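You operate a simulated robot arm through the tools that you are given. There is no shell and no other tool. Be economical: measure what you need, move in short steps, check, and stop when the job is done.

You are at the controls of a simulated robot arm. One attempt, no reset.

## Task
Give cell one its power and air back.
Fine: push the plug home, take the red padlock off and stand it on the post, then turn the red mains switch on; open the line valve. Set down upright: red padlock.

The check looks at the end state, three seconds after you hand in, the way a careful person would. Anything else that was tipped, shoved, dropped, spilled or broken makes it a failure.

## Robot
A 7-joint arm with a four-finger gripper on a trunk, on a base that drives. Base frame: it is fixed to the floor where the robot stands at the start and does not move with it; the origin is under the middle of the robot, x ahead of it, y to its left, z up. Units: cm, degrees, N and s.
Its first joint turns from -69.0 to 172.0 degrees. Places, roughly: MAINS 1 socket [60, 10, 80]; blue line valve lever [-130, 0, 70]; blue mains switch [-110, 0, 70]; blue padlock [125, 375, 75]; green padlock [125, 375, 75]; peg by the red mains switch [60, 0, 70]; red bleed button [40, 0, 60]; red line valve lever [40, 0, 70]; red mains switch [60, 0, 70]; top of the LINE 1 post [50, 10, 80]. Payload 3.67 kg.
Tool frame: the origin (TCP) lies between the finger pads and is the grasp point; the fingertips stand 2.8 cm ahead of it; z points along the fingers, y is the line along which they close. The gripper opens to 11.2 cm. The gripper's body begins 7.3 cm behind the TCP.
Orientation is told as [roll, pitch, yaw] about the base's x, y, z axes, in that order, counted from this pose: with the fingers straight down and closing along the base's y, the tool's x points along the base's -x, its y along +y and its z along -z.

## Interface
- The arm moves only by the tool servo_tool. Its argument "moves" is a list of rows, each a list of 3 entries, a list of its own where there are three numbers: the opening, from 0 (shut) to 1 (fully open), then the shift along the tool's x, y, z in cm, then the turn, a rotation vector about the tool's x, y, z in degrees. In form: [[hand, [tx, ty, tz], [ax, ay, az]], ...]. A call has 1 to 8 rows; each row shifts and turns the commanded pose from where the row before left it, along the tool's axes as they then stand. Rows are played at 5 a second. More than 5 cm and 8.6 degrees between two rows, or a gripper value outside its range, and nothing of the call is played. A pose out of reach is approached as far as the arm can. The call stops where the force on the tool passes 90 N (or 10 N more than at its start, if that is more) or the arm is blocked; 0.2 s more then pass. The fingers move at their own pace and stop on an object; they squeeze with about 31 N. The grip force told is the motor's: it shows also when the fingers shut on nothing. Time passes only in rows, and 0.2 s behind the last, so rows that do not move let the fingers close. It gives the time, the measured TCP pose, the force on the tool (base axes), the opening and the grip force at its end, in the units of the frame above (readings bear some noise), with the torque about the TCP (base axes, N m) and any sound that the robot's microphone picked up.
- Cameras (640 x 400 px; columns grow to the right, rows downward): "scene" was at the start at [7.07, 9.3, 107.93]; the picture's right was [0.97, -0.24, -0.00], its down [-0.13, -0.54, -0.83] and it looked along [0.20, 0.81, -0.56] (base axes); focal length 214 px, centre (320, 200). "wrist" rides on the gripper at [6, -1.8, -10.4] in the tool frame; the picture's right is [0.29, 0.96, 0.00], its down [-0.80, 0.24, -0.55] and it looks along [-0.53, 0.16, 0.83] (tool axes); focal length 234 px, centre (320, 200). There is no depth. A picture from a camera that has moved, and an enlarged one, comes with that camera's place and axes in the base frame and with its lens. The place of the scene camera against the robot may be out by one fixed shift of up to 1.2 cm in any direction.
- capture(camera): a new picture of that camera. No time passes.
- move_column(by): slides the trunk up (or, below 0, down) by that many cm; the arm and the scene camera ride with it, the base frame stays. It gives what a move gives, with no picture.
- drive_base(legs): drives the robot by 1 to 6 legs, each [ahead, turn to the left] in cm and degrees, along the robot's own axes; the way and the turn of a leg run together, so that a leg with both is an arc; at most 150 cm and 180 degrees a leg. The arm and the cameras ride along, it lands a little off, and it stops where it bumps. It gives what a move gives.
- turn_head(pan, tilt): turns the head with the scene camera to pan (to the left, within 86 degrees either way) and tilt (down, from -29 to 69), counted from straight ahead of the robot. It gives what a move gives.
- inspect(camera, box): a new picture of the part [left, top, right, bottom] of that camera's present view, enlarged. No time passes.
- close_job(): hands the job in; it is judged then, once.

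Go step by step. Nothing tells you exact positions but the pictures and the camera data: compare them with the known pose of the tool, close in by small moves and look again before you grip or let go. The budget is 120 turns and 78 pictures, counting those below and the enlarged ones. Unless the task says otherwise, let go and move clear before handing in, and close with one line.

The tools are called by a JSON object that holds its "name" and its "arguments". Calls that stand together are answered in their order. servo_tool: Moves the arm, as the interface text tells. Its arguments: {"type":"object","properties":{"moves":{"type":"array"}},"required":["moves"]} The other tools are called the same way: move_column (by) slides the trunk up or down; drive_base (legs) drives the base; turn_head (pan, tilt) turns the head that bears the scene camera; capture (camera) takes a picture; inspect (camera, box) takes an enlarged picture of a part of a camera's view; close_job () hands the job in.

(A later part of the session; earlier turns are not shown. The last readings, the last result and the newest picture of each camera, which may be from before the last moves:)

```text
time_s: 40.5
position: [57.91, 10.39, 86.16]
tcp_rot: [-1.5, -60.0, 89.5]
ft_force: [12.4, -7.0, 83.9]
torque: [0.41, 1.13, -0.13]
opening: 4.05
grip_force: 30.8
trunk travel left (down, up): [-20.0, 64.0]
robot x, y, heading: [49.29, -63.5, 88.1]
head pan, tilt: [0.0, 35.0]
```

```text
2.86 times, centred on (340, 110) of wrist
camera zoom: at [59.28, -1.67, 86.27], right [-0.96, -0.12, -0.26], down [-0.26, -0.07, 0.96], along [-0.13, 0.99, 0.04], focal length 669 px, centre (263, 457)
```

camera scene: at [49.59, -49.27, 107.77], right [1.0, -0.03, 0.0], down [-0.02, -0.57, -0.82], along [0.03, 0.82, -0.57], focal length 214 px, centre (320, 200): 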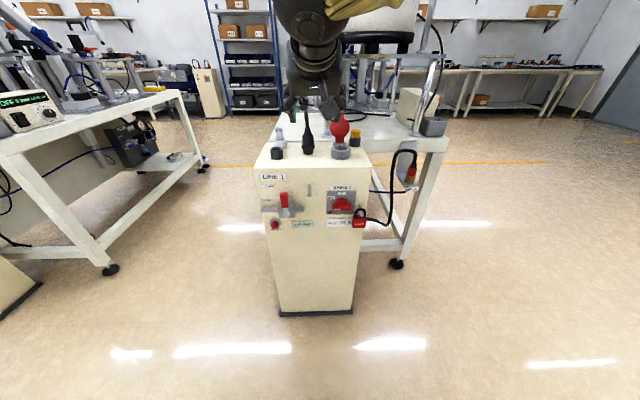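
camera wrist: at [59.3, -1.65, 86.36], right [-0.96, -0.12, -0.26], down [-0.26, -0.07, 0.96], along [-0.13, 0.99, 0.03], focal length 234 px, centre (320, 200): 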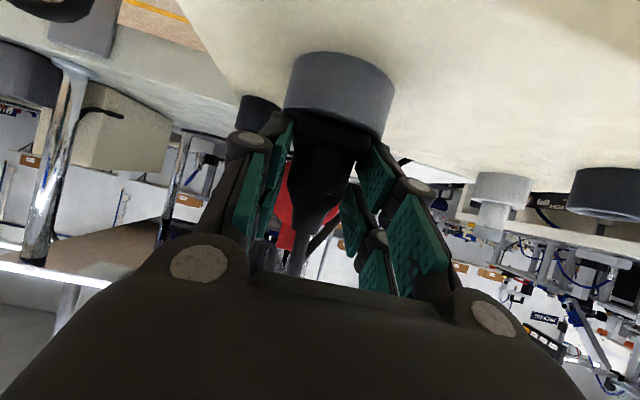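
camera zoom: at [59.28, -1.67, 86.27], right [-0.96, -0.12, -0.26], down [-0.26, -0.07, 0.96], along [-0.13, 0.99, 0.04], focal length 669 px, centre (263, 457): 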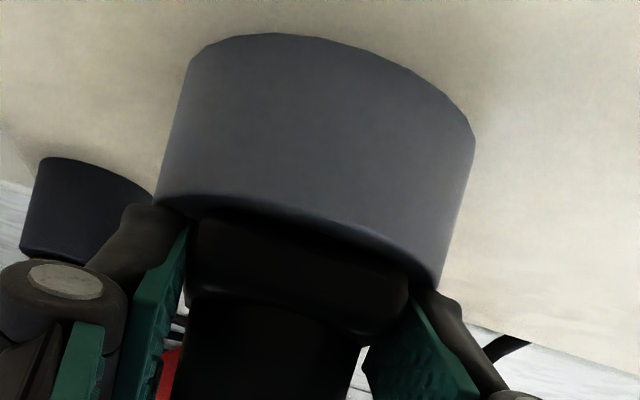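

The z no longer changes while force climbs to 84 N, and the collar is flush on the rim: the plug is home. I'll relieve the load, open and back away along the tool axis.

{"name": "servo_tool", "arguments": {"moves": [[0.2, [-0.6, 0, -0.35], [0, 0, 0]], [0.5, [0, 0, 0], [0, 0, 0]], [0.6, [0, 0, 0], [0, 0, 0]], [0.6, [0, 0, -2], [0, 0, 0]], [0.6, [0, 0, -3], [0, 0, 0]], [0.6, [0, 0, -4], [0, 0, 0]], [0.6, [0, 0, -4], [0, 0, 0]]]}}

{"name": "capture", "arguments": {"camera": "wrist"}}

{"name": "inspect", "arguments": {"camera": "scene", "box": [240, 110, 400, 240]}}

```text
time_s: 42.1
position: [57.46, -0.42, 92.68]
tcp_rot: [-1.7, -58.9, 90.0]
ft_force: [0.9, 0.1, 0.9]
torque: [0.0, 0.0, 0.0]
opening: 6.72
grip_force: 0.0
trunk travel left (down, up): [-20.0, 64.0]
robot x, y, heading: [49.55, -63.46, 88.1]
head pan, tilt: [0.0, 35.0]
```

```text
36 pictures are left
camera wrist: at [58.88, -12.63, 92.85], right [-0.96, -0.12, -0.26], down [-0.26, -0.06, 0.96], along [-0.13, 0.99, 0.02], focal length 234 px, centre (320, 200)
```

wrist: 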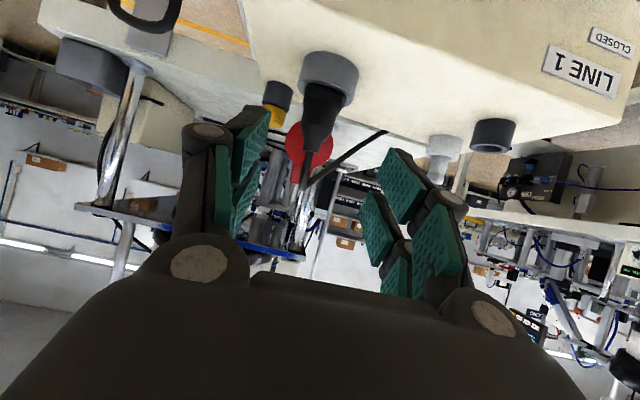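

```text
3.08 times, centred on (320, 175) of scene
camera zoom: at [49.64, -49.26, 107.76], right [1.0, -0.03, 0.0], down [-0.02, -0.57, -0.82], along [0.03, 0.82, -0.57], focal length 660 px, centre (320, 277)
```

zoom: 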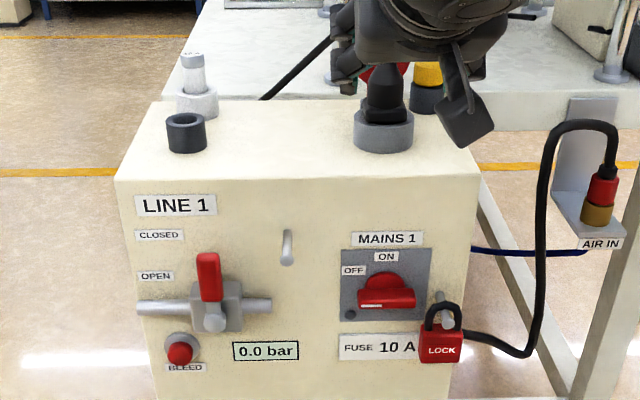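

The plug sits in its socket. Next the padlock: I'll bring the wrist down in front of the panel near the lock for a closer look.

{"name": "servo_tool", "arguments": {"moves": [[0.6, [4, -0.7, 0.5], [0, 0, 0]], [0.6, [4, -0.7, 0.5], [0, 0, 0]], [0.6, [4, -0.7, 0.6], [0, 0, 0]], [0.6, [4, -0.8, 0.6], [0, 0, 0]], [0.6, [4, -0.8, 0.6], [0, 0, 0]], [0.6, [4, -0.8, 0.6], [0, 0, 0]]]}}

{"name": "capture", "arguments": {"camera": "wrist"}}

```text
time_s: 43.5
position: [59.92, -3.47, 72.33]
tcp_rot: [-2.0, -58.8, 90.1]
ft_force: [-0.1, -1.1, 0.3]
torque: [-0.02, 0.0, 0.04]
opening: 6.71
grip_force: 0.1
out of reach, approached as far as the arm can: row 4, 5, 6
trunk travel left (down, up): [-20.0, 64.0]
robot x, y, heading: [49.06, -64.12, 88.2]
head pan, tilt: [0.0, 35.0]
```

```text
34 pictures are left
camera wrist: at [61.26, -15.61, 72.7], right [-0.96, -0.12, -0.26], down [-0.26, -0.06, 0.96], along [-0.13, 0.99, 0.02], focal length 234 px, centre (320, 200)
```

wrist: 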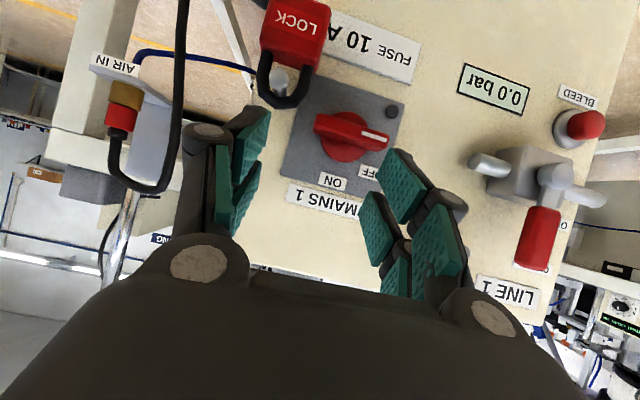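

The lock body is at about (64.1, 2.2, 61.8) hanging on a peg at z about 66.4. The arm is near its low limit, so I'll lower the trunk to bring the hand to lock height.

{"name": "move_column", "arguments": {"by": -8}}

{"name": "servo_tool", "arguments": {"moves": [[0.52, [0.5, -2, -1.5], [0, 0, 0]], [0.52, [0.5, -2, -1.5], [0, 0, 0]]]}}

{"name": "capture", "arguments": {"camera": "wrist"}}

```text
time_s: 44.7
position: [59.88, -3.34, 64.5]
tcp_rot: [-1.9, -58.8, 90.1]
ft_force: [-0.8, -0.3, 0.5]
torque: [-0.02, 0.04, 0.02]
opening: 6.75
grip_force: 0.1
trunk travel left (down, up): [-12.0, 72.0]
robot x, y, heading: [49.3, -63.9, 88.3]
head pan, tilt: [0.0, 35.0]
```

```text
time_s: 45.3
position: [61.99, -3.77, 65.35]
tcp_rot: [-2.1, -57.6, 90.9]
ft_force: [-0.4, -0.3, 0.6]
torque: [0.0, -0.04, -0.03]
opening: 5.83
grip_force: 0.0
out of reach, approached as far as the arm can: row 1, 2
trunk travel left (down, up): [-12.0, 72.0]
robot x, y, heading: [49.34, -63.9, 88.0]
head pan, tilt: [0.0, 35.0]
stopped in row 2: the force on the tool passed its limit at 104 N (the readings are from after the stop); the commanded pose is now the measured one
```

```text
33 pictures are left
camera wrist: at [63.46, -15.86, 65.81], right [-0.96, -0.14, -0.26], down [-0.26, -0.04, 0.97], along [-0.14, 0.99, 0.0], focal length 234 px, centre (320, 200)
```

wrist: 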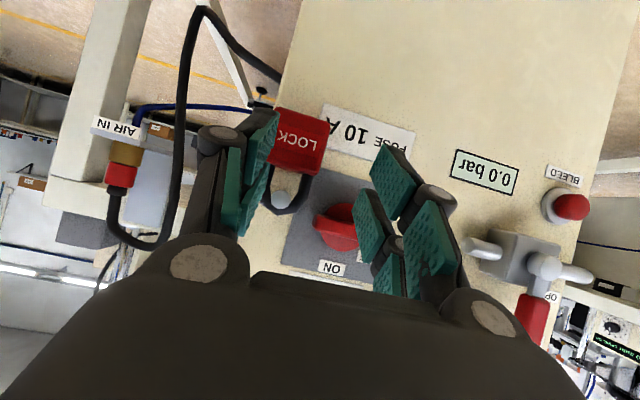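

The arm is cramped this close (reach limit plus a force stop). I'll back the base off 14 cm for room and re-check.

{"name": "drive_base", "arguments": {"legs": [[-14, 0]]}}

{"name": "servo_tool", "arguments": {"moves": [[0.52, [-1.5, 0, 2.5], [0, 0, 0]], [0.52, [-1.5, -0.5, 2.5], [0, 0, 0]], [0.52, [0, -0.5, 0], [0, 0, 0]]]}}

{"name": "capture", "arguments": {"camera": "scene"}}

{"name": "capture", "arguments": {"camera": "wrist"}}

```text
time_s: 46.6
position: [61.55, -18.1, 65.08]
tcp_rot: [-2.0, -57.5, 90.8]
ft_force: [-0.5, -0.1, -0.5]
torque: [-0.01, 0.02, 0.0]
opening: 5.84
grip_force: 0.0
trunk travel left (down, up): [-12.0, 72.0]
robot x, y, heading: [48.82, -78.43, 88.3]
head pan, tilt: [0.0, 35.0]
```

```text
time_s: 47.5
position: [62.69, -12.31, 64.96]
tcp_rot: [-1.9, -57.4, 90.8]
ft_force: [-0.2, -0.3, -0.5]
torque: [0.03, -0.04, -0.02]
opening: 5.83
grip_force: 0.1
trunk travel left (down, up): [-12.0, 72.0]
robot x, y, heading: [49.12, -77.97, 88.4]
head pan, tilt: [0.0, 35.0]
```

```text
32 pictures are left
camera scene: at [49.14, -63.66, 99.76], right [1.0, -0.03, 0.0], down [-0.02, -0.57, -0.82], along [0.02, 0.82, -0.57], focal length 214 px, centre (320, 200)
```

scene: 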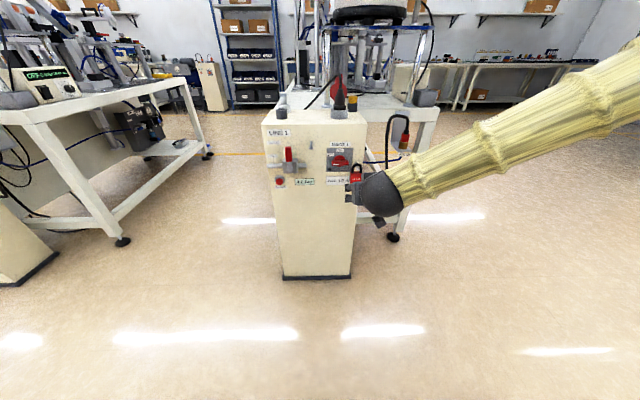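

```text
31 pictures are left
camera wrist: at [64.22, -24.42, 65.54], right [-0.96, -0.14, -0.26], down [-0.26, -0.03, 0.97], along [-0.15, 0.99, 0.0], focal length 234 px, centre (320, 200)
```

wrist: 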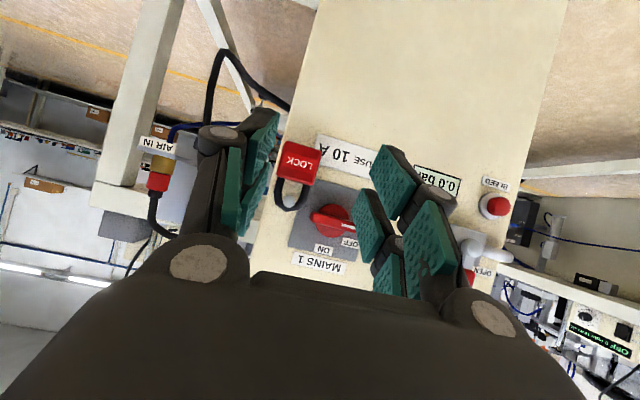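

Triangulating, the lock body is centred at about (63.85,1.2,62.3), the peg tip at (63.7,0.3,66.3) and the panel at y≈5. I'll approach in line with the tool axis.

{"name": "servo_tool", "arguments": {"moves": [[0.52, [-1.8, -0.4, 2], [0, 0, 0]], [0.52, [-1.8, -0.4, 2], [0, 0, 0]], [0.52, [-1.56, -0.36, 1.9], [0, 0, 0]], [0.52, [0, 0, 2], [0, 0, 0]]]}}

{"name": "capture", "arguments": {"camera": "wrist"}}

```text
time_s: 48.5
position: [63.98, -3.1, 64.97]
tcp_rot: [-2.0, -57.5, 90.8]
ft_force: [-0.3, -0.4, 0.3]
torque: [-0.04, 0.03, -0.01]
opening: 5.81
grip_force: 0.1
trunk travel left (down, up): [-12.0, 72.0]
robot x, y, heading: [48.75, -77.99, 88.1]
head pan, tilt: [0.0, 35.0]
```

```text
30 pictures are left
camera wrist: at [65.49, -15.15, 65.61], right [-0.96, -0.14, -0.26], down [-0.26, -0.03, 0.97], along [-0.15, 0.99, 0.0], focal length 234 px, centre (320, 200)
```

wrist: 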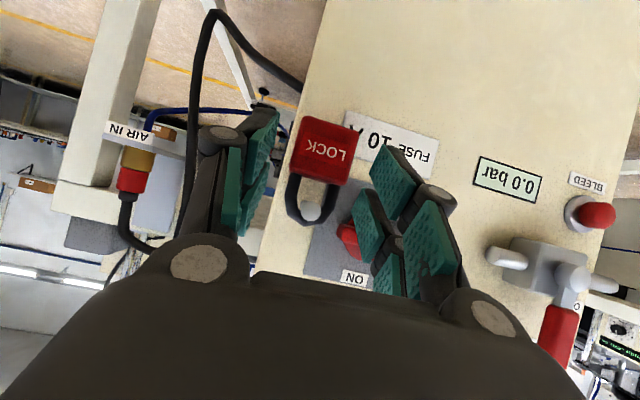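

Confirmed. Moving in around the lock body and closing.

{"name": "servo_tool", "arguments": {"moves": [[0.54, [-0.1, 0.2, 1.4], [0, 0, 0]], [0.54, [-0.1, 0, 1.4], [0, 0, 0]], [0.54, [0, 0, 1.35], [0, 0, 0]], [0.54, [0, 0, 0], [0, 0, 0]]]}}

{"name": "capture", "arguments": {"camera": "wrist"}}

```text
time_s: 49.5
position: [63.76, 0.65, 62.96]
tcp_rot: [-2.0, -57.4, 90.8]
ft_force: [0.4, -0.4, -0.4]
torque: [0.02, 0.0, 0.02]
opening: 6.06
grip_force: 0.0
trunk travel left (down, up): [-12.0, 72.0]
robot x, y, heading: [48.37, -78.46, 88.5]
head pan, tilt: [0.0, 35.0]
```

```text
29 pictures are left
camera wrist: at [65.29, -11.47, 63.61], right [-0.96, -0.14, -0.26], down [-0.26, -0.03, 0.97], along [-0.14, 0.99, 0.0], focal length 234 px, centre (320, 200)
```

wrist: 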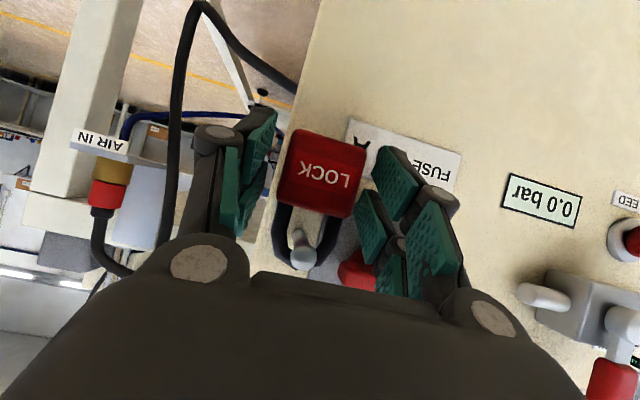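

{"name": "servo_tool", "arguments": {"moves": [[0.3, [0, 0, 0], [0, 0, 0]], [0.2, [0, 0, 0], [0, 0, 0]], [0.2, [0, 0, 0], [0, 0, 0]], [0.2, [-0.42, 0, -0.27], [0, 0, 0]]]}}

{"name": "capture", "arguments": {"camera": "wrist"}}

```text
time_s: 50.5
position: [63.7, 0.52, 63.39]
tcp_rot: [-2.0, -57.4, 90.9]
ft_force: [0.4, -1.0, -0.4]
torque: [-0.04, 0.04, -0.02]
opening: 4.12
grip_force: 31.0
trunk travel left (down, up): [-12.0, 72.0]
robot x, y, heading: [48.95, -78.03, 88.5]
head pan, tilt: [0.0, 35.0]
```

```text
28 pictures are left
camera wrist: at [65.24, -11.49, 64.16], right [-0.96, -0.14, -0.26], down [-0.26, -0.03, 0.97], along [-0.15, 0.99, 0.0], focal length 234 px, centre (320, 200)
```

wrist: 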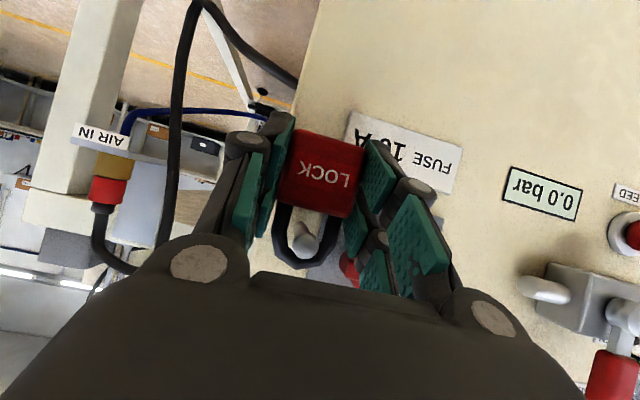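

The lock is gripped (4.12 cm) and the peg is centred in the shackle. Pulling it straight off toward -y.

{"name": "servo_tool", "arguments": {"moves": [[0.2, [0.54, 0, -0.84], [0, 0, 0]], [0.2, [0.54, 0, -0.84], [0, 0, 0]], [0.2, [0.54, 0, -0.84], [0, 0, 0]], [0.2, [0.54, 0, -0.84], [0, 0, 0]], [0.2, [0.54, 0, -0.84], [0, 0, 0]], [0.2, [0.54, 0, -0.84], [0, 0, 0]]]}}

{"name": "capture", "arguments": {"camera": "wrist"}}

```text
time_s: 51.9
position: [63.79, -5.28, 63.39]
tcp_rot: [-1.9, -57.5, 90.8]
ft_force: [0.7, -0.3, -0.6]
torque: [-0.01, 0.03, -0.02]
opening: 4.11
grip_force: 31.1
trunk travel left (down, up): [-12.0, 72.0]
robot x, y, heading: [48.68, -78.05, 88.4]
head pan, tilt: [0.0, 35.0]
```

```text
27 pictures are left
camera wrist: at [65.31, -17.41, 63.88], right [-0.96, -0.14, -0.26], down [-0.26, -0.03, 0.97], along [-0.14, 0.99, 0.0], focal length 234 px, centre (320, 200)
```

wrist: 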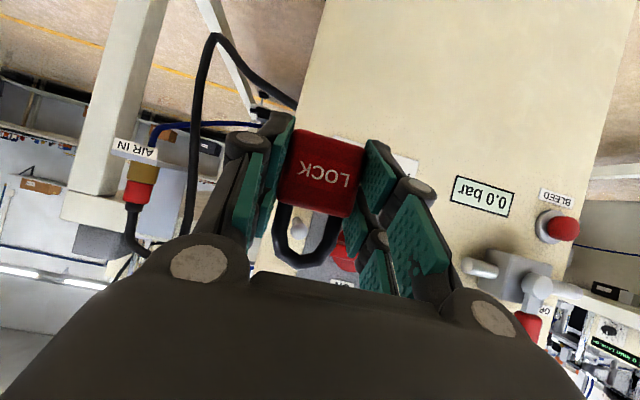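

The lock is free of the peg. I'll raise the trunk so it clears the post top.

{"name": "move_column", "arguments": {"by": 24}}

{"name": "servo_tool", "arguments": {"moves": [[0.2, [-1.57, 3.36, 2.46], [0, 0, 0]], [0.2, [-1.57, 3.36, 2.46], [0, 0, 0]], [0.2, [-1.57, 3.36, 2.46], [0, 0, 0]], [0.2, [-1.57, 3.36, 2.46], [0, 0, 0]], [0.2, [-1.57, 3.36, 2.46], [0, 0, 0]], [0.2, [0, 0, 0], [0, 0, 0]]]}}

{"name": "capture", "arguments": {"camera": "wrist"}}

{"name": "inspect", "arguments": {"camera": "scene", "box": [250, 80, 390, 200]}}

```text
time_s: 54.4
position: [63.68, -5.34, 87.24]
tcp_rot: [-2.0, -57.3, 90.9]
ft_force: [-0.3, 0.7, -0.5]
torque: [-0.05, -0.03, 0.02]
opening: 4.14
grip_force: 31.5
trunk travel left (down, up): [-36.0, 48.0]
robot x, y, heading: [49.04, -78.01, 88.3]
head pan, tilt: [0.0, 35.0]
```

```text
time_s: 55.8
position: [47.2, 9.85, 87.01]
tcp_rot: [-1.9, -57.3, 90.8]
ft_force: [0.2, 0.2, -0.8]
torque: [-0.01, -0.04, 0.01]
opening: 4.13
grip_force: 31.2
trunk travel left (down, up): [-36.0, 48.0]
robot x, y, heading: [48.62, -78.54, 88.4]
head pan, tilt: [0.0, 35.0]
```

```text
26 pictures are left
camera wrist: at [48.71, -2.3, 87.61], right [-0.96, -0.14, -0.26], down [-0.26, -0.03, 0.97], along [-0.14, 0.99, 0.0], focal length 234 px, centre (320, 200)
```

wrist: 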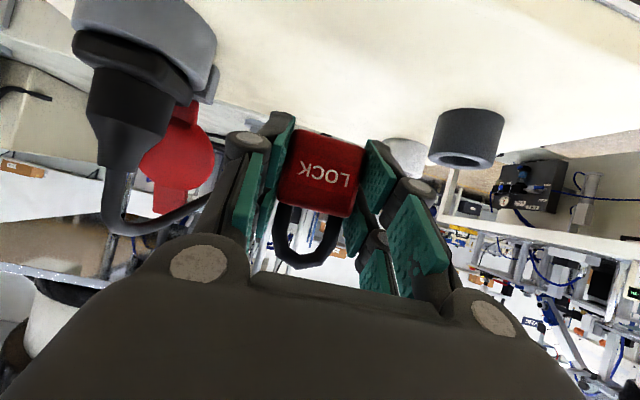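

```text
3.33 times, centred on (320, 140) of scene
camera zoom: at [49.12, -63.65, 123.76], right [1.0, -0.03, 0.0], down [-0.02, -0.57, -0.82], along [0.02, 0.82, -0.57], focal length 715 px, centre (320, 400)
```

zoom: 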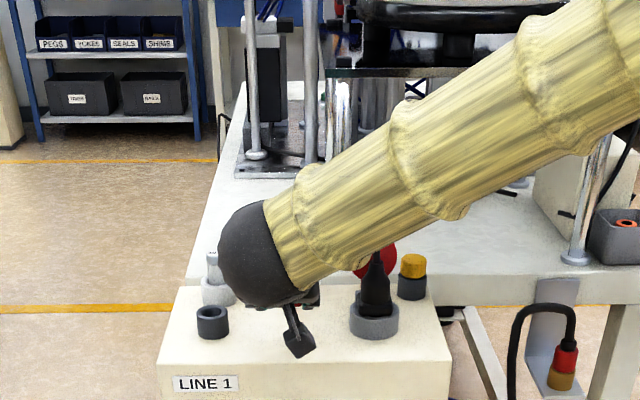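

The lock is over free space at about (47.2,10.5), its bottom near z 84. Lowering gently until contact.

{"name": "servo_tool", "arguments": {"moves": [[0.2, [1.26, 0, 0.81], [0, 0, 0]], [0.2, [1.26, 0, 0.81], [0, 0, 0]], [0.2, [0.34, 0, 0.22], [0, 0, 0]], [0.2, [0.25, 0, 0.16], [0, 0, 0]]]}}

{"name": "inspect", "arguments": {"camera": "wrist", "box": [240, 80, 440, 220]}}

```text
time_s: 56.8
position: [47.19, 9.64, 83.65]
tcp_rot: [-1.8, -57.6, 90.7]
ft_force: [-2.2, 4.0, 16.5]
torque: [0.3, 0.53, -0.07]
opening: 4.12
grip_force: 31.0
trunk travel left (down, up): [-36.0, 48.0]
robot x, y, heading: [48.54, -78.04, 88.3]
head pan, tilt: [0.0, 35.0]
```

```text
2.86 times, centred on (340, 150) of wrist
camera zoom: at [48.75, -2.46, 84.11], right [-0.96, -0.14, -0.26], down [-0.26, -0.04, 0.97], along [-0.14, 0.99, 0.0], focal length 669 px, centre (263, 343)
```

zoom: 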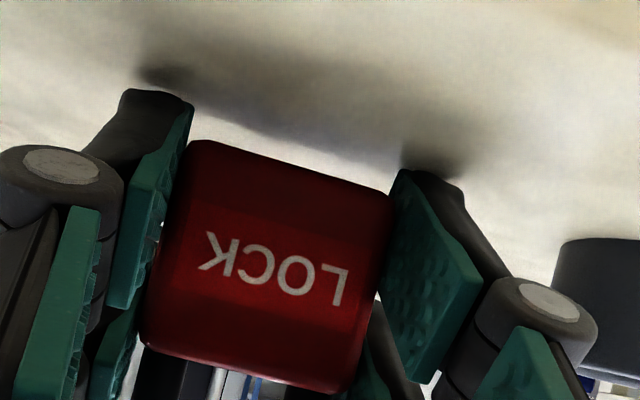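

Torque and picture show a fingertip is touching the post top while the lock bottom is still about 1 cm up, so I won't drop it. I'll take it back to the peg by the reverse path and regrip it higher.

{"name": "servo_tool", "arguments": {"moves": [[0.2, [-1.26, 0, -0.81], [0, 0, 0]], [0.2, [-1.85, 0, -1.19], [0, 0, 0]], [0.2, [1.57, -3.36, -2.46], [0, 0, 0]], [0.2, [1.57, -3.36, -2.46], [0, 0, 0]], [0.2, [1.57, -3.36, -2.46], [0, 0, 0]], [0.2, [1.57, -3.36, -2.46], [0, 0, 0]], [0.2, [1.57, -3.36, -2.46], [0, 0, 0]], [0.2, [0, 0, 0], [0, 0, 0]]]}}

{"name": "move_column", "arguments": {"by": -24}}

{"name": "capture", "arguments": {"camera": "wrist"}}

```text
time_s: 58.5
position: [63.5, -5.55, 87.47]
tcp_rot: [-2.0, -57.5, 90.8]
ft_force: [0.0, 0.9, -1.6]
torque: [0.0, 0.0, 0.0]
opening: 4.15
grip_force: 30.7
trunk travel left (down, up): [-36.0, 48.0]
robot x, y, heading: [48.48, -78.18, 88.1]
head pan, tilt: [0.0, 35.0]
```

```text
time_s: 61.0
position: [63.58, -5.5, 63.39]
tcp_rot: [-2.0, -57.4, 90.8]
ft_force: [0.3, -0.1, -0.7]
torque: [-0.01, 0.0, -0.02]
opening: 4.13
grip_force: 30.7
trunk travel left (down, up): [-12.0, 72.0]
robot x, y, heading: [48.38, -78.4, 88.4]
head pan, tilt: [0.0, 35.0]
```

```text
23 pictures are left
camera wrist: at [65.07, -17.54, 63.99], right [-0.96, -0.14, -0.26], down [-0.26, -0.03, 0.97], along [-0.14, 0.99, 0.0], focal length 234 px, centre (320, 200)
```

wrist: 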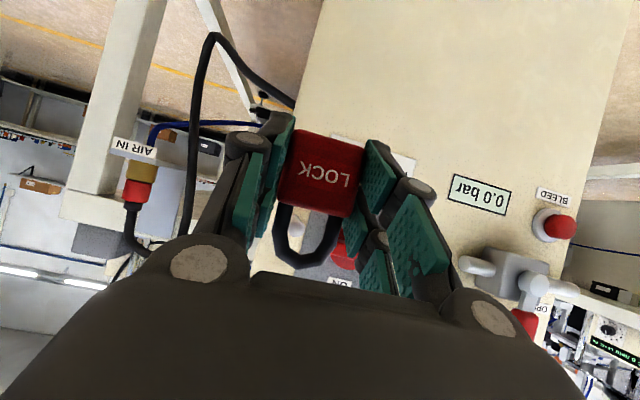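

{"name": "inspect", "arguments": {"camera": "wrist", "box": [240, 180, 380, 290]}}

```text
3.64 times, centred on (310, 235) of wrist
camera zoom: at [65.07, -17.54, 63.99], right [-0.96, -0.14, -0.26], down [-0.26, -0.03, 0.97], along [-0.14, 0.99, 0.0], focal length 852 px, centre (356, 73)
```

zoom: 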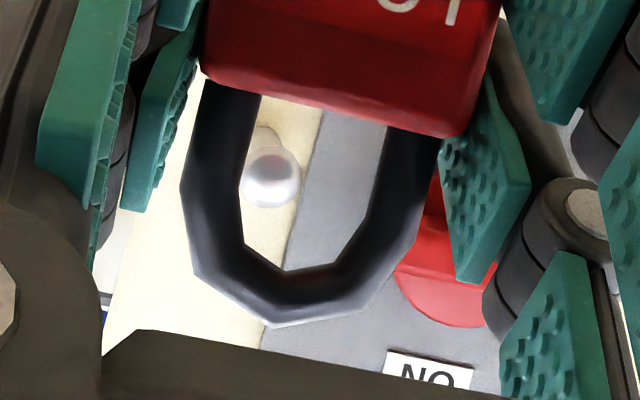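

The peg is visible inside the shackle's opening. I'll shift 0.3 to +x and 0.5 up, then slide back onto the peg.

{"name": "servo_tool", "arguments": {"moves": [[0.2, [-0.42, -0.3, -0.27], [0, 0, 0]], [0.2, [-0.81, 0, 1.26], [0, 0, 0]], [0.2, [-0.81, 0, 1.26], [0, 0, 0]], [0.2, [-0.54, 0, 0.84], [0, 0, 0]]]}}

{"name": "inspect", "arguments": {"camera": "wrist", "box": [240, 180, 380, 290]}}

```text
time_s: 62.0
position: [64.08, -1.52, 64.11]
tcp_rot: [-2.0, -57.4, 90.7]
ft_force: [-0.2, -0.2, 0.0]
torque: [0.0, -0.03, 0.03]
opening: 4.14
grip_force: 31.1
trunk travel left (down, up): [-12.0, 72.0]
robot x, y, heading: [48.72, -78.17, 88.3]
head pan, tilt: [0.0, 35.0]
```

```text
3.64 times, centred on (310, 235) of wrist
camera zoom: at [65.59, -13.51, 64.68], right [-0.96, -0.14, -0.26], down [-0.26, -0.03, 0.97], along [-0.14, 0.99, 0.0], focal length 852 px, centre (356, 73)
```

zoom: 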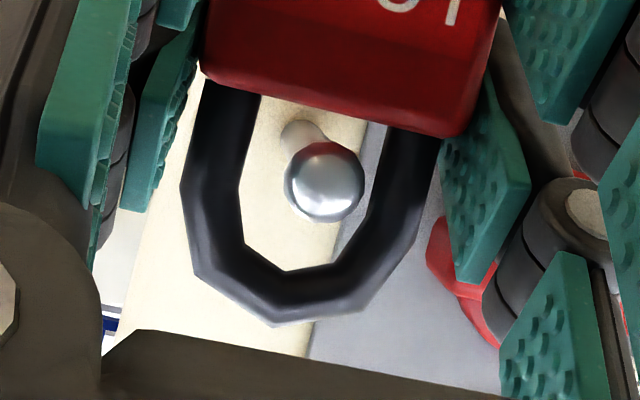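

The peg is centred in the shackle. Advancing the rest, lowering to hang, and releasing.

{"name": "servo_tool", "arguments": {"moves": [[0.2, [-0.57, 0.1, 0.89], [0, 0, 0]], [0.2, [-0.57, 0, 0.89], [0, 0, 0]], [0.2, [0.5, 0, 0.32], [0, 0, 0]], [0.2, [0.42, 0, 0.27], [0, 0, 0]], [0.4, [0, 0, 0], [0, 0, 0]], [0.54, [0, 0, 0], [0, 0, 0]], [0.54, [0, 0, 0], [0, 0, 0]]]}}

{"name": "capture", "arguments": {"camera": "wrist"}}

```text
time_s: 63.6
position: [64.02, 0.59, 62.85]
tcp_rot: [-1.9, -57.4, 90.8]
ft_force: [0.5, -0.2, 1.0]
torque: [-0.02, 0.01, -0.01]
opening: 6.04
grip_force: 0.1
trunk travel left (down, up): [-12.0, 72.0]
robot x, y, heading: [49.03, -78.1, 88.1]
head pan, tilt: [0.0, 35.0]
```

```text
20 pictures are left
camera wrist: at [65.45, -11.43, 63.42], right [-0.96, -0.14, -0.26], down [-0.26, -0.03, 0.97], along [-0.14, 0.99, 0.0], focal length 234 px, centre (320, 200)
```

wrist: 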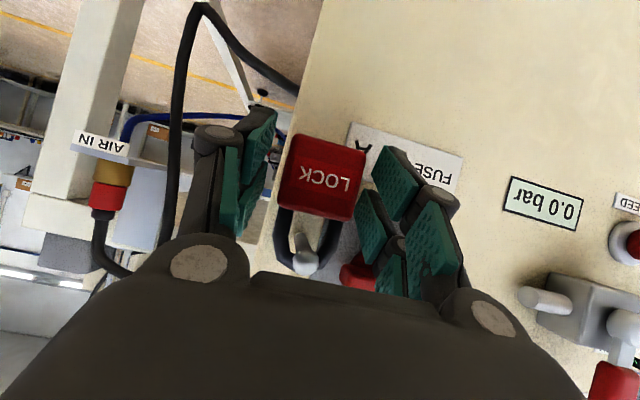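

It hangs on the peg again. I'll raise the hand 1.5 cm and regrip so the fingertips stay above the lock's bottom.

{"name": "servo_tool", "arguments": {"moves": [[0.54, [-0.63, 0.15, -0.41], [0, 0, 0]], [0.54, [-0.63, 0.1, -0.41], [0, 0, 0]], [0.3, [0, 0, 0], [0, 0, 0]], [0.2, [0, 0, 0], [0, 0, 0]], [0.2, [0, 0, 0], [0, 0, 0]], [0.2, [-0.5, 0, -0.32], [0, 0, 0]]]}}

{"name": "capture", "arguments": {"camera": "wrist"}}

```text
time_s: 65.0
position: [63.47, 0.59, 64.57]
tcp_rot: [-2.1, -57.1, 90.8]
ft_force: [0.2, -9.3, -19.1]
torque: [0.03, -0.56, 0.23]
opening: 4.12
grip_force: 31.0
trunk travel left (down, up): [-12.0, 72.0]
robot x, y, heading: [48.98, -78.12, 88.5]
head pan, tilt: [0.0, 35.0]
```

```text
19 pictures are left
camera wrist: at [65.12, -11.46, 65.16], right [-0.95, -0.14, -0.26], down [-0.26, -0.03, 0.97], along [-0.15, 0.99, -0.01], focal length 234 px, centre (320, 200)
```

wrist: 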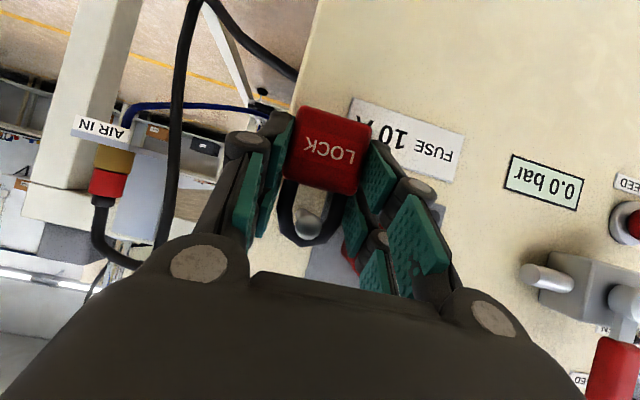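

The left finger has touched the switch knob from below (19 N). I'll lower back, pull out a little first, then lift and clear the peg.

{"name": "servo_tool", "arguments": {"moves": [[0.2, [0.4, 0, 0.26], [0, 0, 0]], [0.2, [0.35, 0, -0.55], [0, 0, 0]]]}}

{"name": "inspect", "arguments": {"camera": "wrist", "box": [240, 150, 440, 290]}}

```text
time_s: 65.7
position: [63.51, 0.09, 64.56]
tcp_rot: [-1.9, -57.6, 90.8]
ft_force: [0.4, 0.0, -0.7]
torque: [0.0, 0.01, -0.02]
opening: 4.12
grip_force: 31.0
trunk travel left (down, up): [-12.0, 72.0]
robot x, y, heading: [49.04, -78.19, 88.3]
head pan, tilt: [0.0, 35.0]
```

```text
2.86 times, centred on (340, 220) of wrist
camera zoom: at [64.97, -11.97, 65.13], right [-0.96, -0.14, -0.26], down [-0.26, -0.04, 0.97], along [-0.15, 0.99, 0.0], focal length 669 px, centre (263, 143)
```

zoom: 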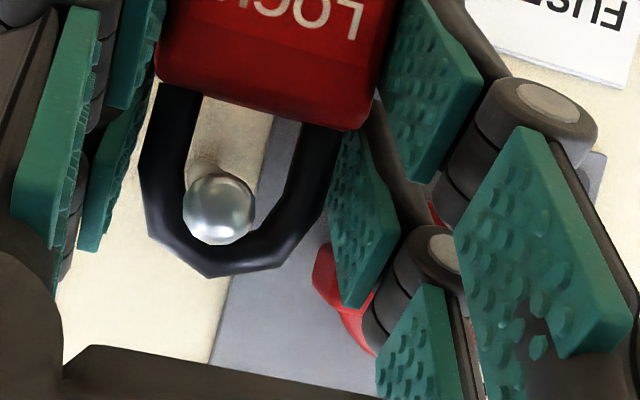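

{"name": "servo_tool", "arguments": {"moves": [[0.2, [0.1, 0, -0.6], [0, 0, 0]], [0.2, [0.1, 0, -0.7], [0, 0, 0]], [0.2, [0.54, 0, -0.84], [0, 0, 0]], [0.2, [0.54, 0, -0.84], [0, 0, 0]], [0.2, [0.54, 0, -0.84], [0, 0, 0]], [0.2, [0.54, 0, -0.84], [0, 0, 0]], [0.2, [0.54, 0, -0.84], [0, 0, 0]]]}}

{"name": "capture", "arguments": {"camera": "wrist"}}

```text
time_s: 67.2
position: [63.44, -6.1, 65.22]
tcp_rot: [-2.0, -57.4, 90.9]
ft_force: [-0.4, 1.1, 0.0]
torque: [-0.01, -0.02, 0.0]
opening: 4.16
grip_force: 31.1
trunk travel left (down, up): [-12.0, 72.0]
robot x, y, heading: [48.73, -77.99, 88.5]
head pan, tilt: [0.0, 35.0]
```

```text
17 pictures are left
camera wrist: at [64.92, -18.21, 65.64], right [-0.96, -0.14, -0.26], down [-0.26, -0.03, 0.97], along [-0.15, 0.99, 0.0], focal length 234 px, centre (320, 200)
```

wrist: 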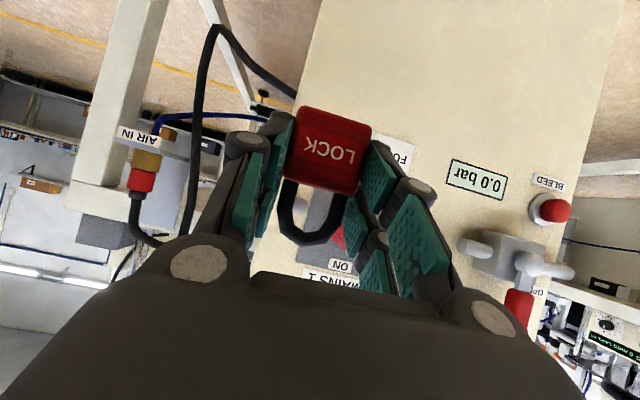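

Lock is free again with a higher grip. Up and over to the post top, then lower to just above it.

{"name": "move_column", "arguments": {"by": 23}}

{"name": "servo_tool", "arguments": {"moves": [[0.2, [-1.64, 3.3, 2.56], [0, 0, 0]], [0.2, [-1.64, 3.3, 2.56], [0, 0, 0]], [0.2, [-1.64, 3.3, 2.56], [0, 0, 0]], [0.2, [-1.64, 3.3, 2.56], [0, 0, 0]], [0.2, [-1.64, 3.3, 2.56], [0, 0, 0]], [0.2, [1.26, 0, 0.81], [0, 0, 0]], [0.2, [0.84, 0, 0.54], [0, 0, 0]], [0.2, [0, 0, 0], [0, 0, 0]]]}}

{"name": "servo_tool", "arguments": {"moves": [[0.2, [0.34, 0, 0.22], [0, 0, 0]], [0.2, [0.25, 0, 0.16], [0, 0, 0]]]}}

{"name": "capture", "arguments": {"camera": "wrist"}}

```text
time_s: 69.7
position: [63.41, -6.12, 88.13]
tcp_rot: [-2.0, -57.4, 90.8]
ft_force: [0.1, -0.1, -0.1]
torque: [-0.02, 0.01, 0.03]
opening: 4.14
grip_force: 30.8
trunk travel left (down, up): [-35.0, 49.0]
robot x, y, heading: [48.71, -78.64, 88.5]
head pan, tilt: [0.0, 35.0]
```

```text
time_s: 71.5
position: [46.94, 9.13, 85.41]
tcp_rot: [-1.9, -57.4, 91.0]
ft_force: [-0.3, -0.8, -0.3]
torque: [-0.06, -0.03, 0.01]
opening: 4.14
grip_force: 31.2
trunk travel left (down, up): [-35.0, 49.0]
robot x, y, heading: [48.75, -78.19, 88.5]
head pan, tilt: [0.0, 35.0]
```

```text
time_s: 72.1
position: [47.2, 9.38, 84.59]
tcp_rot: [-2.0, -57.4, 90.9]
ft_force: [0.6, -0.7, -1.3]
torque: [-0.03, 0.02, -0.01]
opening: 4.15
grip_force: 31.1
trunk travel left (down, up): [-35.0, 49.0]
robot x, y, heading: [48.95, -78.05, 88.4]
head pan, tilt: [0.0, 35.0]
```

```text
16 pictures are left
camera wrist: at [48.7, -2.79, 85.2], right [-0.96, -0.14, -0.26], down [-0.26, -0.03, 0.97], along [-0.14, 0.99, 0.0], focal length 234 px, centre (320, 200)
```

wrist: 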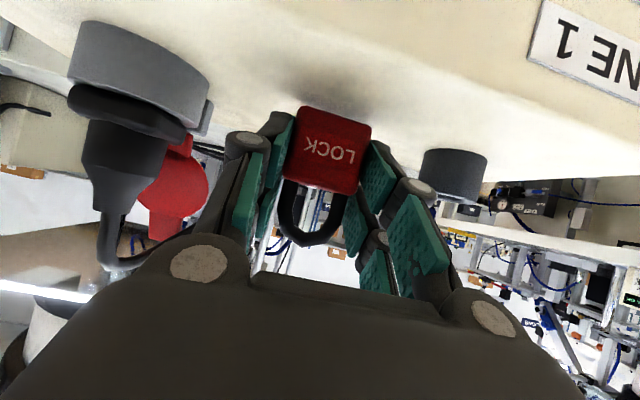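

Still about half a centimetre up. Lowering in small steps to contact.

{"name": "servo_tool", "arguments": {"moves": [[0.2, [0.17, 0, 0.11], [0, 0, 0]], [0.2, [0.17, 0, 0.11], [0, 0, 0]]]}}

{"name": "inspect", "arguments": {"camera": "wrist", "box": [60, 10, 400, 220]}}

```text
time_s: 72.7
position: [47.05, 9.37, 84.34]
tcp_rot: [-2.0, -57.4, 90.9]
ft_force: [-0.2, 0.2, -1.3]
torque: [0.01, 0.0, 0.02]
opening: 4.16
grip_force: 31.1
trunk travel left (down, up): [-35.0, 49.0]
robot x, y, heading: [48.91, -78.12, 88.4]
head pan, tilt: [0.0, 35.0]
```

```text
1.88 times, centred on (230, 115) of wrist
camera zoom: at [48.61, -2.7, 84.8], right [-0.96, -0.14, -0.26], down [-0.26, -0.03, 0.97], along [-0.14, 0.99, 0.0], focal length 441 px, centre (489, 360)
```

zoom: 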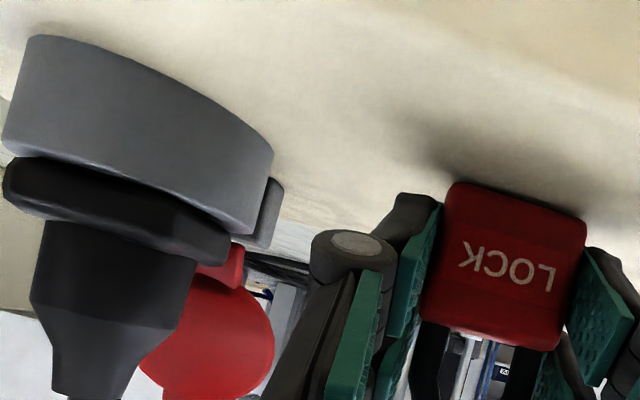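

{"name": "servo_tool", "arguments": {"moves": [[0.2, [0.17, 0, 0.11], [0, 0, 0]], [0.2, [0.17, 0, 0.11], [0, 0, 0]]]}}

{"name": "servo_tool", "arguments": {"moves": [[0.2, [0.13, 0, 0.08], [0, 0, 0]]]}}

```text
time_s: 73.3
position: [47.14, 9.35, 84.15]
tcp_rot: [-2.0, -57.8, 90.7]
ft_force: [-2.1, 4.1, 13.0]
torque: [0.35, 0.32, -0.09]
opening: 4.12
grip_force: 30.6
trunk travel left (down, up): [-35.0, 49.0]
robot x, y, heading: [48.72, -78.33, 88.2]
head pan, tilt: [0.0, 35.0]
```

```text
time_s: 73.7
position: [47.13, 9.37, 84.04]
tcp_rot: [-1.9, -57.7, 90.8]
ft_force: [-2.7, 7.8, 24.0]
torque: [0.66, 0.47, -0.11]
opening: 4.14
grip_force: 31.1
trunk travel left (down, up): [-35.0, 49.0]
robot x, y, heading: [48.71, -78.35, 88.6]
head pan, tilt: [0.0, 35.0]
```

The lock bottom is now carrying the contact (torque points inside the lock's footprint). I'll relax slightly and open.

{"name": "servo_tool", "arguments": {"moves": [[0.2, [-0.1, 0, -0.06], [0, 0, 0]], [0.42, [0, 0, 0], [0, 0, 0]], [0.54, [0, 0, 0], [0, 0, 0]], [0.54, [0, 0, 0], [0, 0, 0]]]}}

{"name": "capture", "arguments": {"camera": "wrist"}}

```text
time_s: 74.7
position: [47.11, 9.33, 83.57]
tcp_rot: [-2.0, -57.4, 90.8]
ft_force: [0.0, 0.7, -0.2]
torque: [0.01, 0.03, -0.02]
opening: 6.06
grip_force: 0.1
trunk travel left (down, up): [-35.0, 49.0]
robot x, y, heading: [48.76, -78.3, 88.2]
head pan, tilt: [0.0, 35.0]
```

```text
14 pictures are left
camera wrist: at [48.69, -2.79, 84.26], right [-0.95, -0.14, -0.26], down [-0.26, -0.03, 0.97], along [-0.15, 0.99, 0.0], focal length 234 px, centre (320, 200)
```

wrist: 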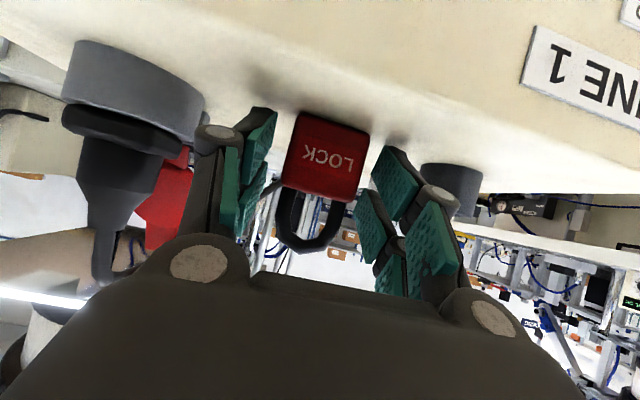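

The lock stands upright. Before backing off I'll check the plug collar's seating closely from this low viewpoint.

{"name": "inspect", "arguments": {"camera": "wrist", "box": [50, 70, 220, 170]}}

{"name": "servo_tool", "arguments": {"moves": [[0.6, [-0.5, 0, -1.5], [0, 0, 0]], [0.6, [-0.5, 0, -3], [0, 0, 0]], [0.6, [0, 0, -4], [0, 0, 0]], [0.6, [0, 0, -4], [0, 0, 0]]]}}

```text
3.76 times, centred on (135, 120) of wrist
camera zoom: at [48.69, -2.79, 84.26], right [-0.95, -0.14, -0.26], down [-0.26, -0.03, 0.97], along [-0.15, 0.99, 0.0], focal length 882 px, centre (1016, 501)
```

zoom: 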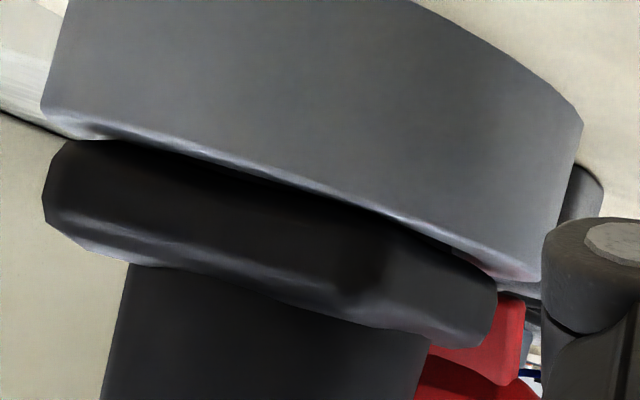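

```text
time_s: 75.7
position: [46.45, -0.73, 91.26]
tcp_rot: [-2.0, -57.5, 90.8]
ft_force: [0.7, -0.1, 0.0]
torque: [-0.02, 0.01, -0.01]
opening: 6.76
grip_force: 0.0
trunk travel left (down, up): [-35.0, 49.0]
robot x, y, heading: [48.86, -78.61, 88.3]
head pan, tilt: [0.0, 35.0]
```

The collar looks flush on the socket rim. Now the switch: I'll back away, flatten the tool toward horizontal with closed fingers, and lower the trunk to panel height.

{"name": "servo_tool", "arguments": {"moves": [[0, [2.1, -2, -3.3], [0, 0, 0]], [0, [2.1, -2, -3.3], [0, 0, 0]], [0, [0, -3, 0], [0, -8, 0]], [0, [0, -3, 0], [0, -8, 0]], [0, [0, 0, 0], [0, -8, 0]], [0, [0, 0, 0], [0, 0, 0]]]}}

{"name": "move_column", "arguments": {"by": -20}}

{"name": "capture", "arguments": {"camera": "wrist"}}

```text
time_s: 77.1
position: [56.98, -8.49, 91.64]
tcp_rot: [-7.0, -81.4, 96.1]
ft_force: [0.2, -0.3, 0.2]
torque: [-0.01, -0.04, 0.0]
opening: 0.03
grip_force: 30.9
trunk travel left (down, up): [-35.0, 49.0]
robot x, y, heading: [48.83, -78.0, 88.0]
head pan, tilt: [0.0, 35.0]
```

```text
time_s: 79.2
position: [56.97, -8.46, 71.53]
tcp_rot: [-7.0, -81.4, 96.3]
ft_force: [0.2, 0.0, 0.3]
torque: [0.03, 0.03, -0.01]
opening: 0.0
grip_force: 31.1
trunk travel left (down, up): [-15.0, 69.0]
robot x, y, heading: [49.09, -78.41, 88.1]
head pan, tilt: [0.0, 35.0]
```

```text
12 pictures are left
camera wrist: at [58.54, -19.7, 67.18], right [-0.95, -0.03, -0.3], down [-0.26, -0.43, 0.87], along [-0.15, 0.9, 0.4], focal length 234 px, centre (320, 200)
```

wrist: 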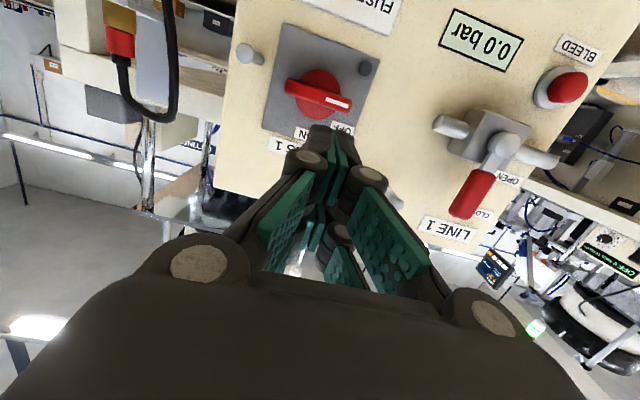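

The tool is now nearly horizontal. The knob bar spans x 55.2–60.7 at z 67.4, centre x 58, pointer left at OFF; pressing its right end down turns it clockwise to ON. I'll place the closed fingertip above the right end.

{"name": "servo_tool", "arguments": {"moves": [[0, [-0.8, -1.6, 0], [0, 0, 0]], [0, [-0.3, -1.6, 2.6], [0, 0, 0]], [0, [-0.3, 0, 2.6], [0, 0, 0]], [0, [-0.3, 0, 2.6], [0, 0, 0]], [0, [0, 0, 0], [0, 0, 0]]]}}

{"name": "capture", "arguments": {"camera": "wrist"}}

```text
time_s: 80.4
position: [60.11, -0.5, 72.07]
tcp_rot: [-7.1, -81.4, 96.2]
ft_force: [0.1, -0.3, 0.3]
torque: [0.01, -0.01, -0.01]
opening: 0.01
grip_force: 30.6
trunk travel left (down, up): [-15.0, 69.0]
robot x, y, heading: [48.59, -78.37, 88.5]
head pan, tilt: [0.0, 35.0]
```

```text
11 pictures are left
camera wrist: at [61.76, -11.81, 67.66], right [-0.95, -0.03, -0.3], down [-0.26, -0.43, 0.87], along [-0.15, 0.9, 0.4], focal length 234 px, centre (320, 200)
```

wrist: 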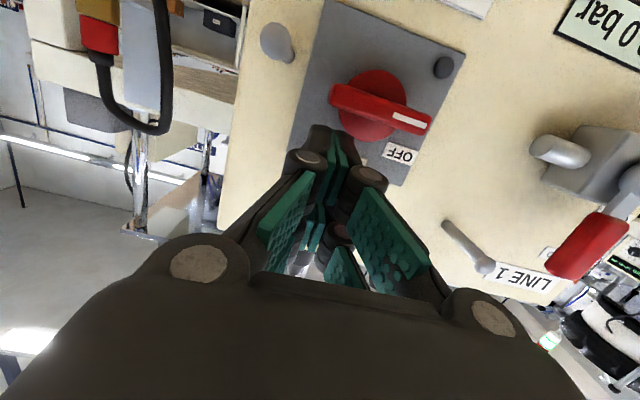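

The fingertip sits above the bar's right end. Pressing down stepwise.

{"name": "servo_tool", "arguments": {"moves": [[0, [0.6, 0, 0], [0, 0, 0]], [0, [0.6, 0, 0], [0, 0, 0]], [0, [0.6, 0, 0], [0, 0, 0]], [0, [0.6, 0, 0], [0, 0, 0]], [0, [0.6, 0, 0], [0, 0, 0]]]}}

{"name": "capture", "arguments": {"camera": "wrist"}}

```text
time_s: 81.6
position: [60.44, -1.04, 69.04]
tcp_rot: [-7.4, -81.4, 96.4]
ft_force: [0.5, -1.0, 0.4]
torque: [-0.01, 0.01, 0.03]
opening: 0.01
grip_force: 31.6
trunk travel left (down, up): [-15.0, 69.0]
robot x, y, heading: [49.01, -78.43, 88.4]
head pan, tilt: [0.0, 35.0]
```

```text
10 pictures are left
camera wrist: at [62.04, -12.28, 64.7], right [-0.95, -0.03, -0.3], down [-0.26, -0.43, 0.87], along [-0.15, 0.9, 0.4], focal length 234 px, centre (320, 200)
```

wrist: 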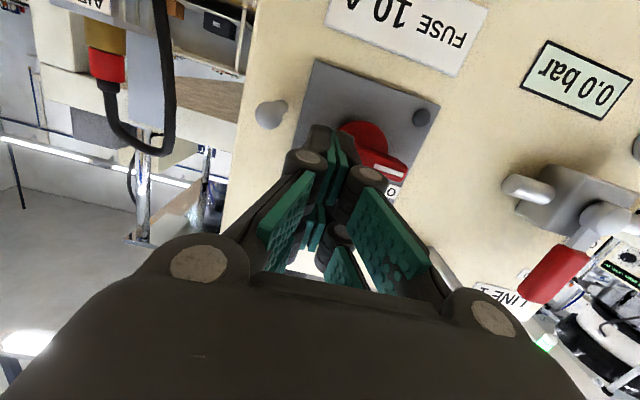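

The bar has begun to turn (about 25°) with little resistance. Continuing down, then sweeping left.

{"name": "servo_tool", "arguments": {"moves": [[0, [0.6, 0, 0.25], [0, 0, 0]], [0, [0.6, 0, 0.25], [0, 0, 0]], [0, [0.5, 0.3, 0.1], [0, 0, 0]], [0, [0, 0.5, 0], [0, 0, 0]], [0, [0, 0.4, 0], [0, 0, 0]]]}}

{"name": "capture", "arguments": {"camera": "wrist"}}

```text
time_s: 82.8
position: [59.84, -0.98, 67.49]
tcp_rot: [-6.5, -81.5, 94.9]
ft_force: [23.3, -38.2, 17.6]
torque: [0.14, 0.3, -0.45]
opening: 0.61
grip_force: 35.5
trunk travel left (down, up): [-15.0, 69.0]
robot x, y, heading: [48.78, -78.49, 87.8]
head pan, tilt: [0.0, 35.0]
stopped in row 5: the force on the tool passed its limit at 96 N (the readings are from after the stop); the commanded pose is now the measured one
```

```text
9 pictures are left
camera wrist: at [61.41, -12.28, 63.17], right [-0.95, -0.02, -0.3], down [-0.27, -0.42, 0.87], along [-0.14, 0.91, 0.4], focal length 234 px, centre (320, 200)
```

wrist: 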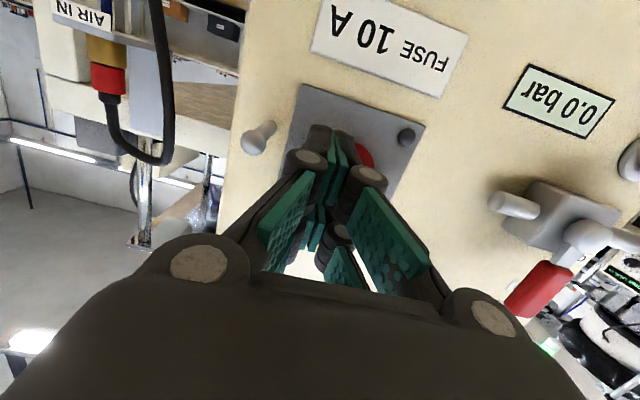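

Contact force built up, so I'll back straight out and look at the knob.

{"name": "servo_tool", "arguments": {"moves": [[0, [0, -0.3, -0.5], [0, 0, 0]], [0, [0, -0.3, -2.5], [0, 0, 0]], [0, [-1.5, 0, -3], [0, 0, 0]], [0, [-1.5, 0, -2], [0, 0, 0]]]}}

{"name": "inspect", "arguments": {"camera": "wrist", "box": [200, 20, 640, 295]}}

```text
time_s: 83.8
position: [60.06, -8.05, 71.41]
tcp_rot: [-7.0, -81.1, 95.5]
ft_force: [-0.6, 0.7, 0.1]
torque: [0.03, -0.01, 0.0]
opening: 0.0
grip_force: 35.4
trunk travel left (down, up): [-15.0, 69.0]
robot x, y, heading: [49.04, -78.09, 88.4]
head pan, tilt: [0.0, 35.0]
```

```text
1.45 times, centred on (420, 158) of wrist
camera zoom: at [61.59, -19.43, 67.11], right [-0.95, -0.02, -0.3], down [-0.27, -0.42, 0.87], along [-0.14, 0.91, 0.4], focal length 341 px, centre (174, 262)
```

zoom: 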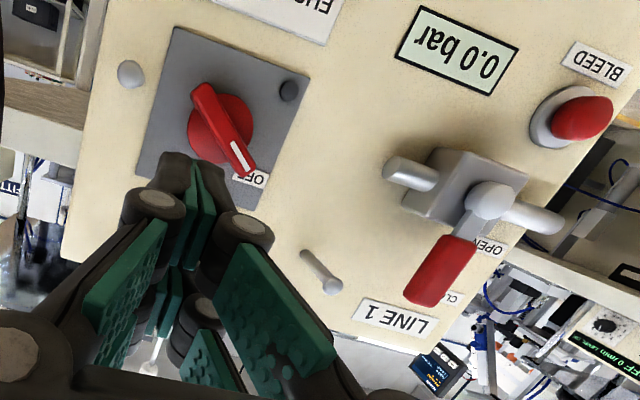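

The knob has turned about 45°; the pointer needs another 45° to ON. I'll come in on the right of the lower bar end and push left with the finger's flat side until the bar stands vertical.

{"name": "servo_tool", "arguments": {"moves": [[0, [3.8, -1.55, 0.58], [0, 0, 0]], [0, [-0.33, 0, 2.2], [0, 0, 0]], [0, [-0.33, 0, 2.2], [0, 0, 0]], [0, [-0.33, 0, 2.2], [0, 0, 0]], [0, [0, 0, 0], [0, 0, 0]]]}}

{"name": "servo_tool", "arguments": {"moves": [[0, [0, 0.4, 0], [0, 0, 0]], [0, [0, 0.4, 0], [0, 0, 0]], [0, [0, 0.4, 0], [0, 0, 0]]]}}

{"name": "inspect", "arguments": {"camera": "wrist", "box": [200, 50, 520, 250]}}

```text
time_s: 85.0
position: [61.83, -1.43, 67.46]
tcp_rot: [-6.9, -81.2, 95.5]
ft_force: [0.0, 0.6, -0.1]
torque: [-0.02, -0.04, -0.01]
opening: 0.0
grip_force: 35.7
trunk travel left (down, up): [-15.0, 69.0]
robot x, y, heading: [48.73, -78.33, 88.1]
head pan, tilt: [0.0, 35.0]
```

```text
time_s: 85.8
position: [60.65, -1.48, 67.35]
tcp_rot: [-6.9, -81.2, 95.3]
ft_force: [0.0, 0.3, -1.3]
torque: [-0.02, 0.03, -0.01]
opening: 0.0
grip_force: 35.9
trunk travel left (down, up): [-15.0, 69.0]
robot x, y, heading: [49.14, -78.3, 88.2]
head pan, tilt: [0.0, 35.0]
```

```text
2.00 times, centred on (360, 150) of wrist
camera zoom: at [62.1, -12.83, 63.18], right [-0.95, -0.02, -0.3], down [-0.27, -0.42, 0.87], along [-0.14, 0.91, 0.4], focal length 468 px, centre (240, 300)
```

zoom: 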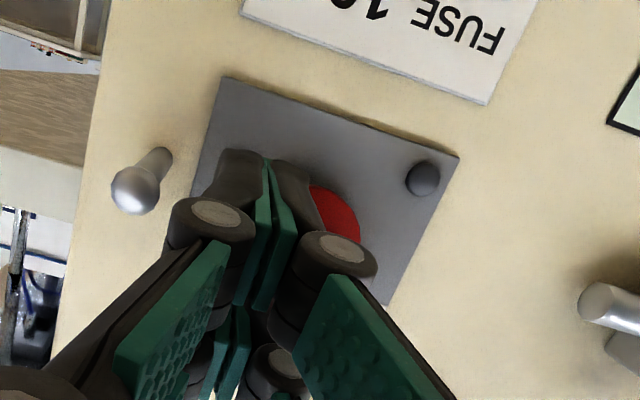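

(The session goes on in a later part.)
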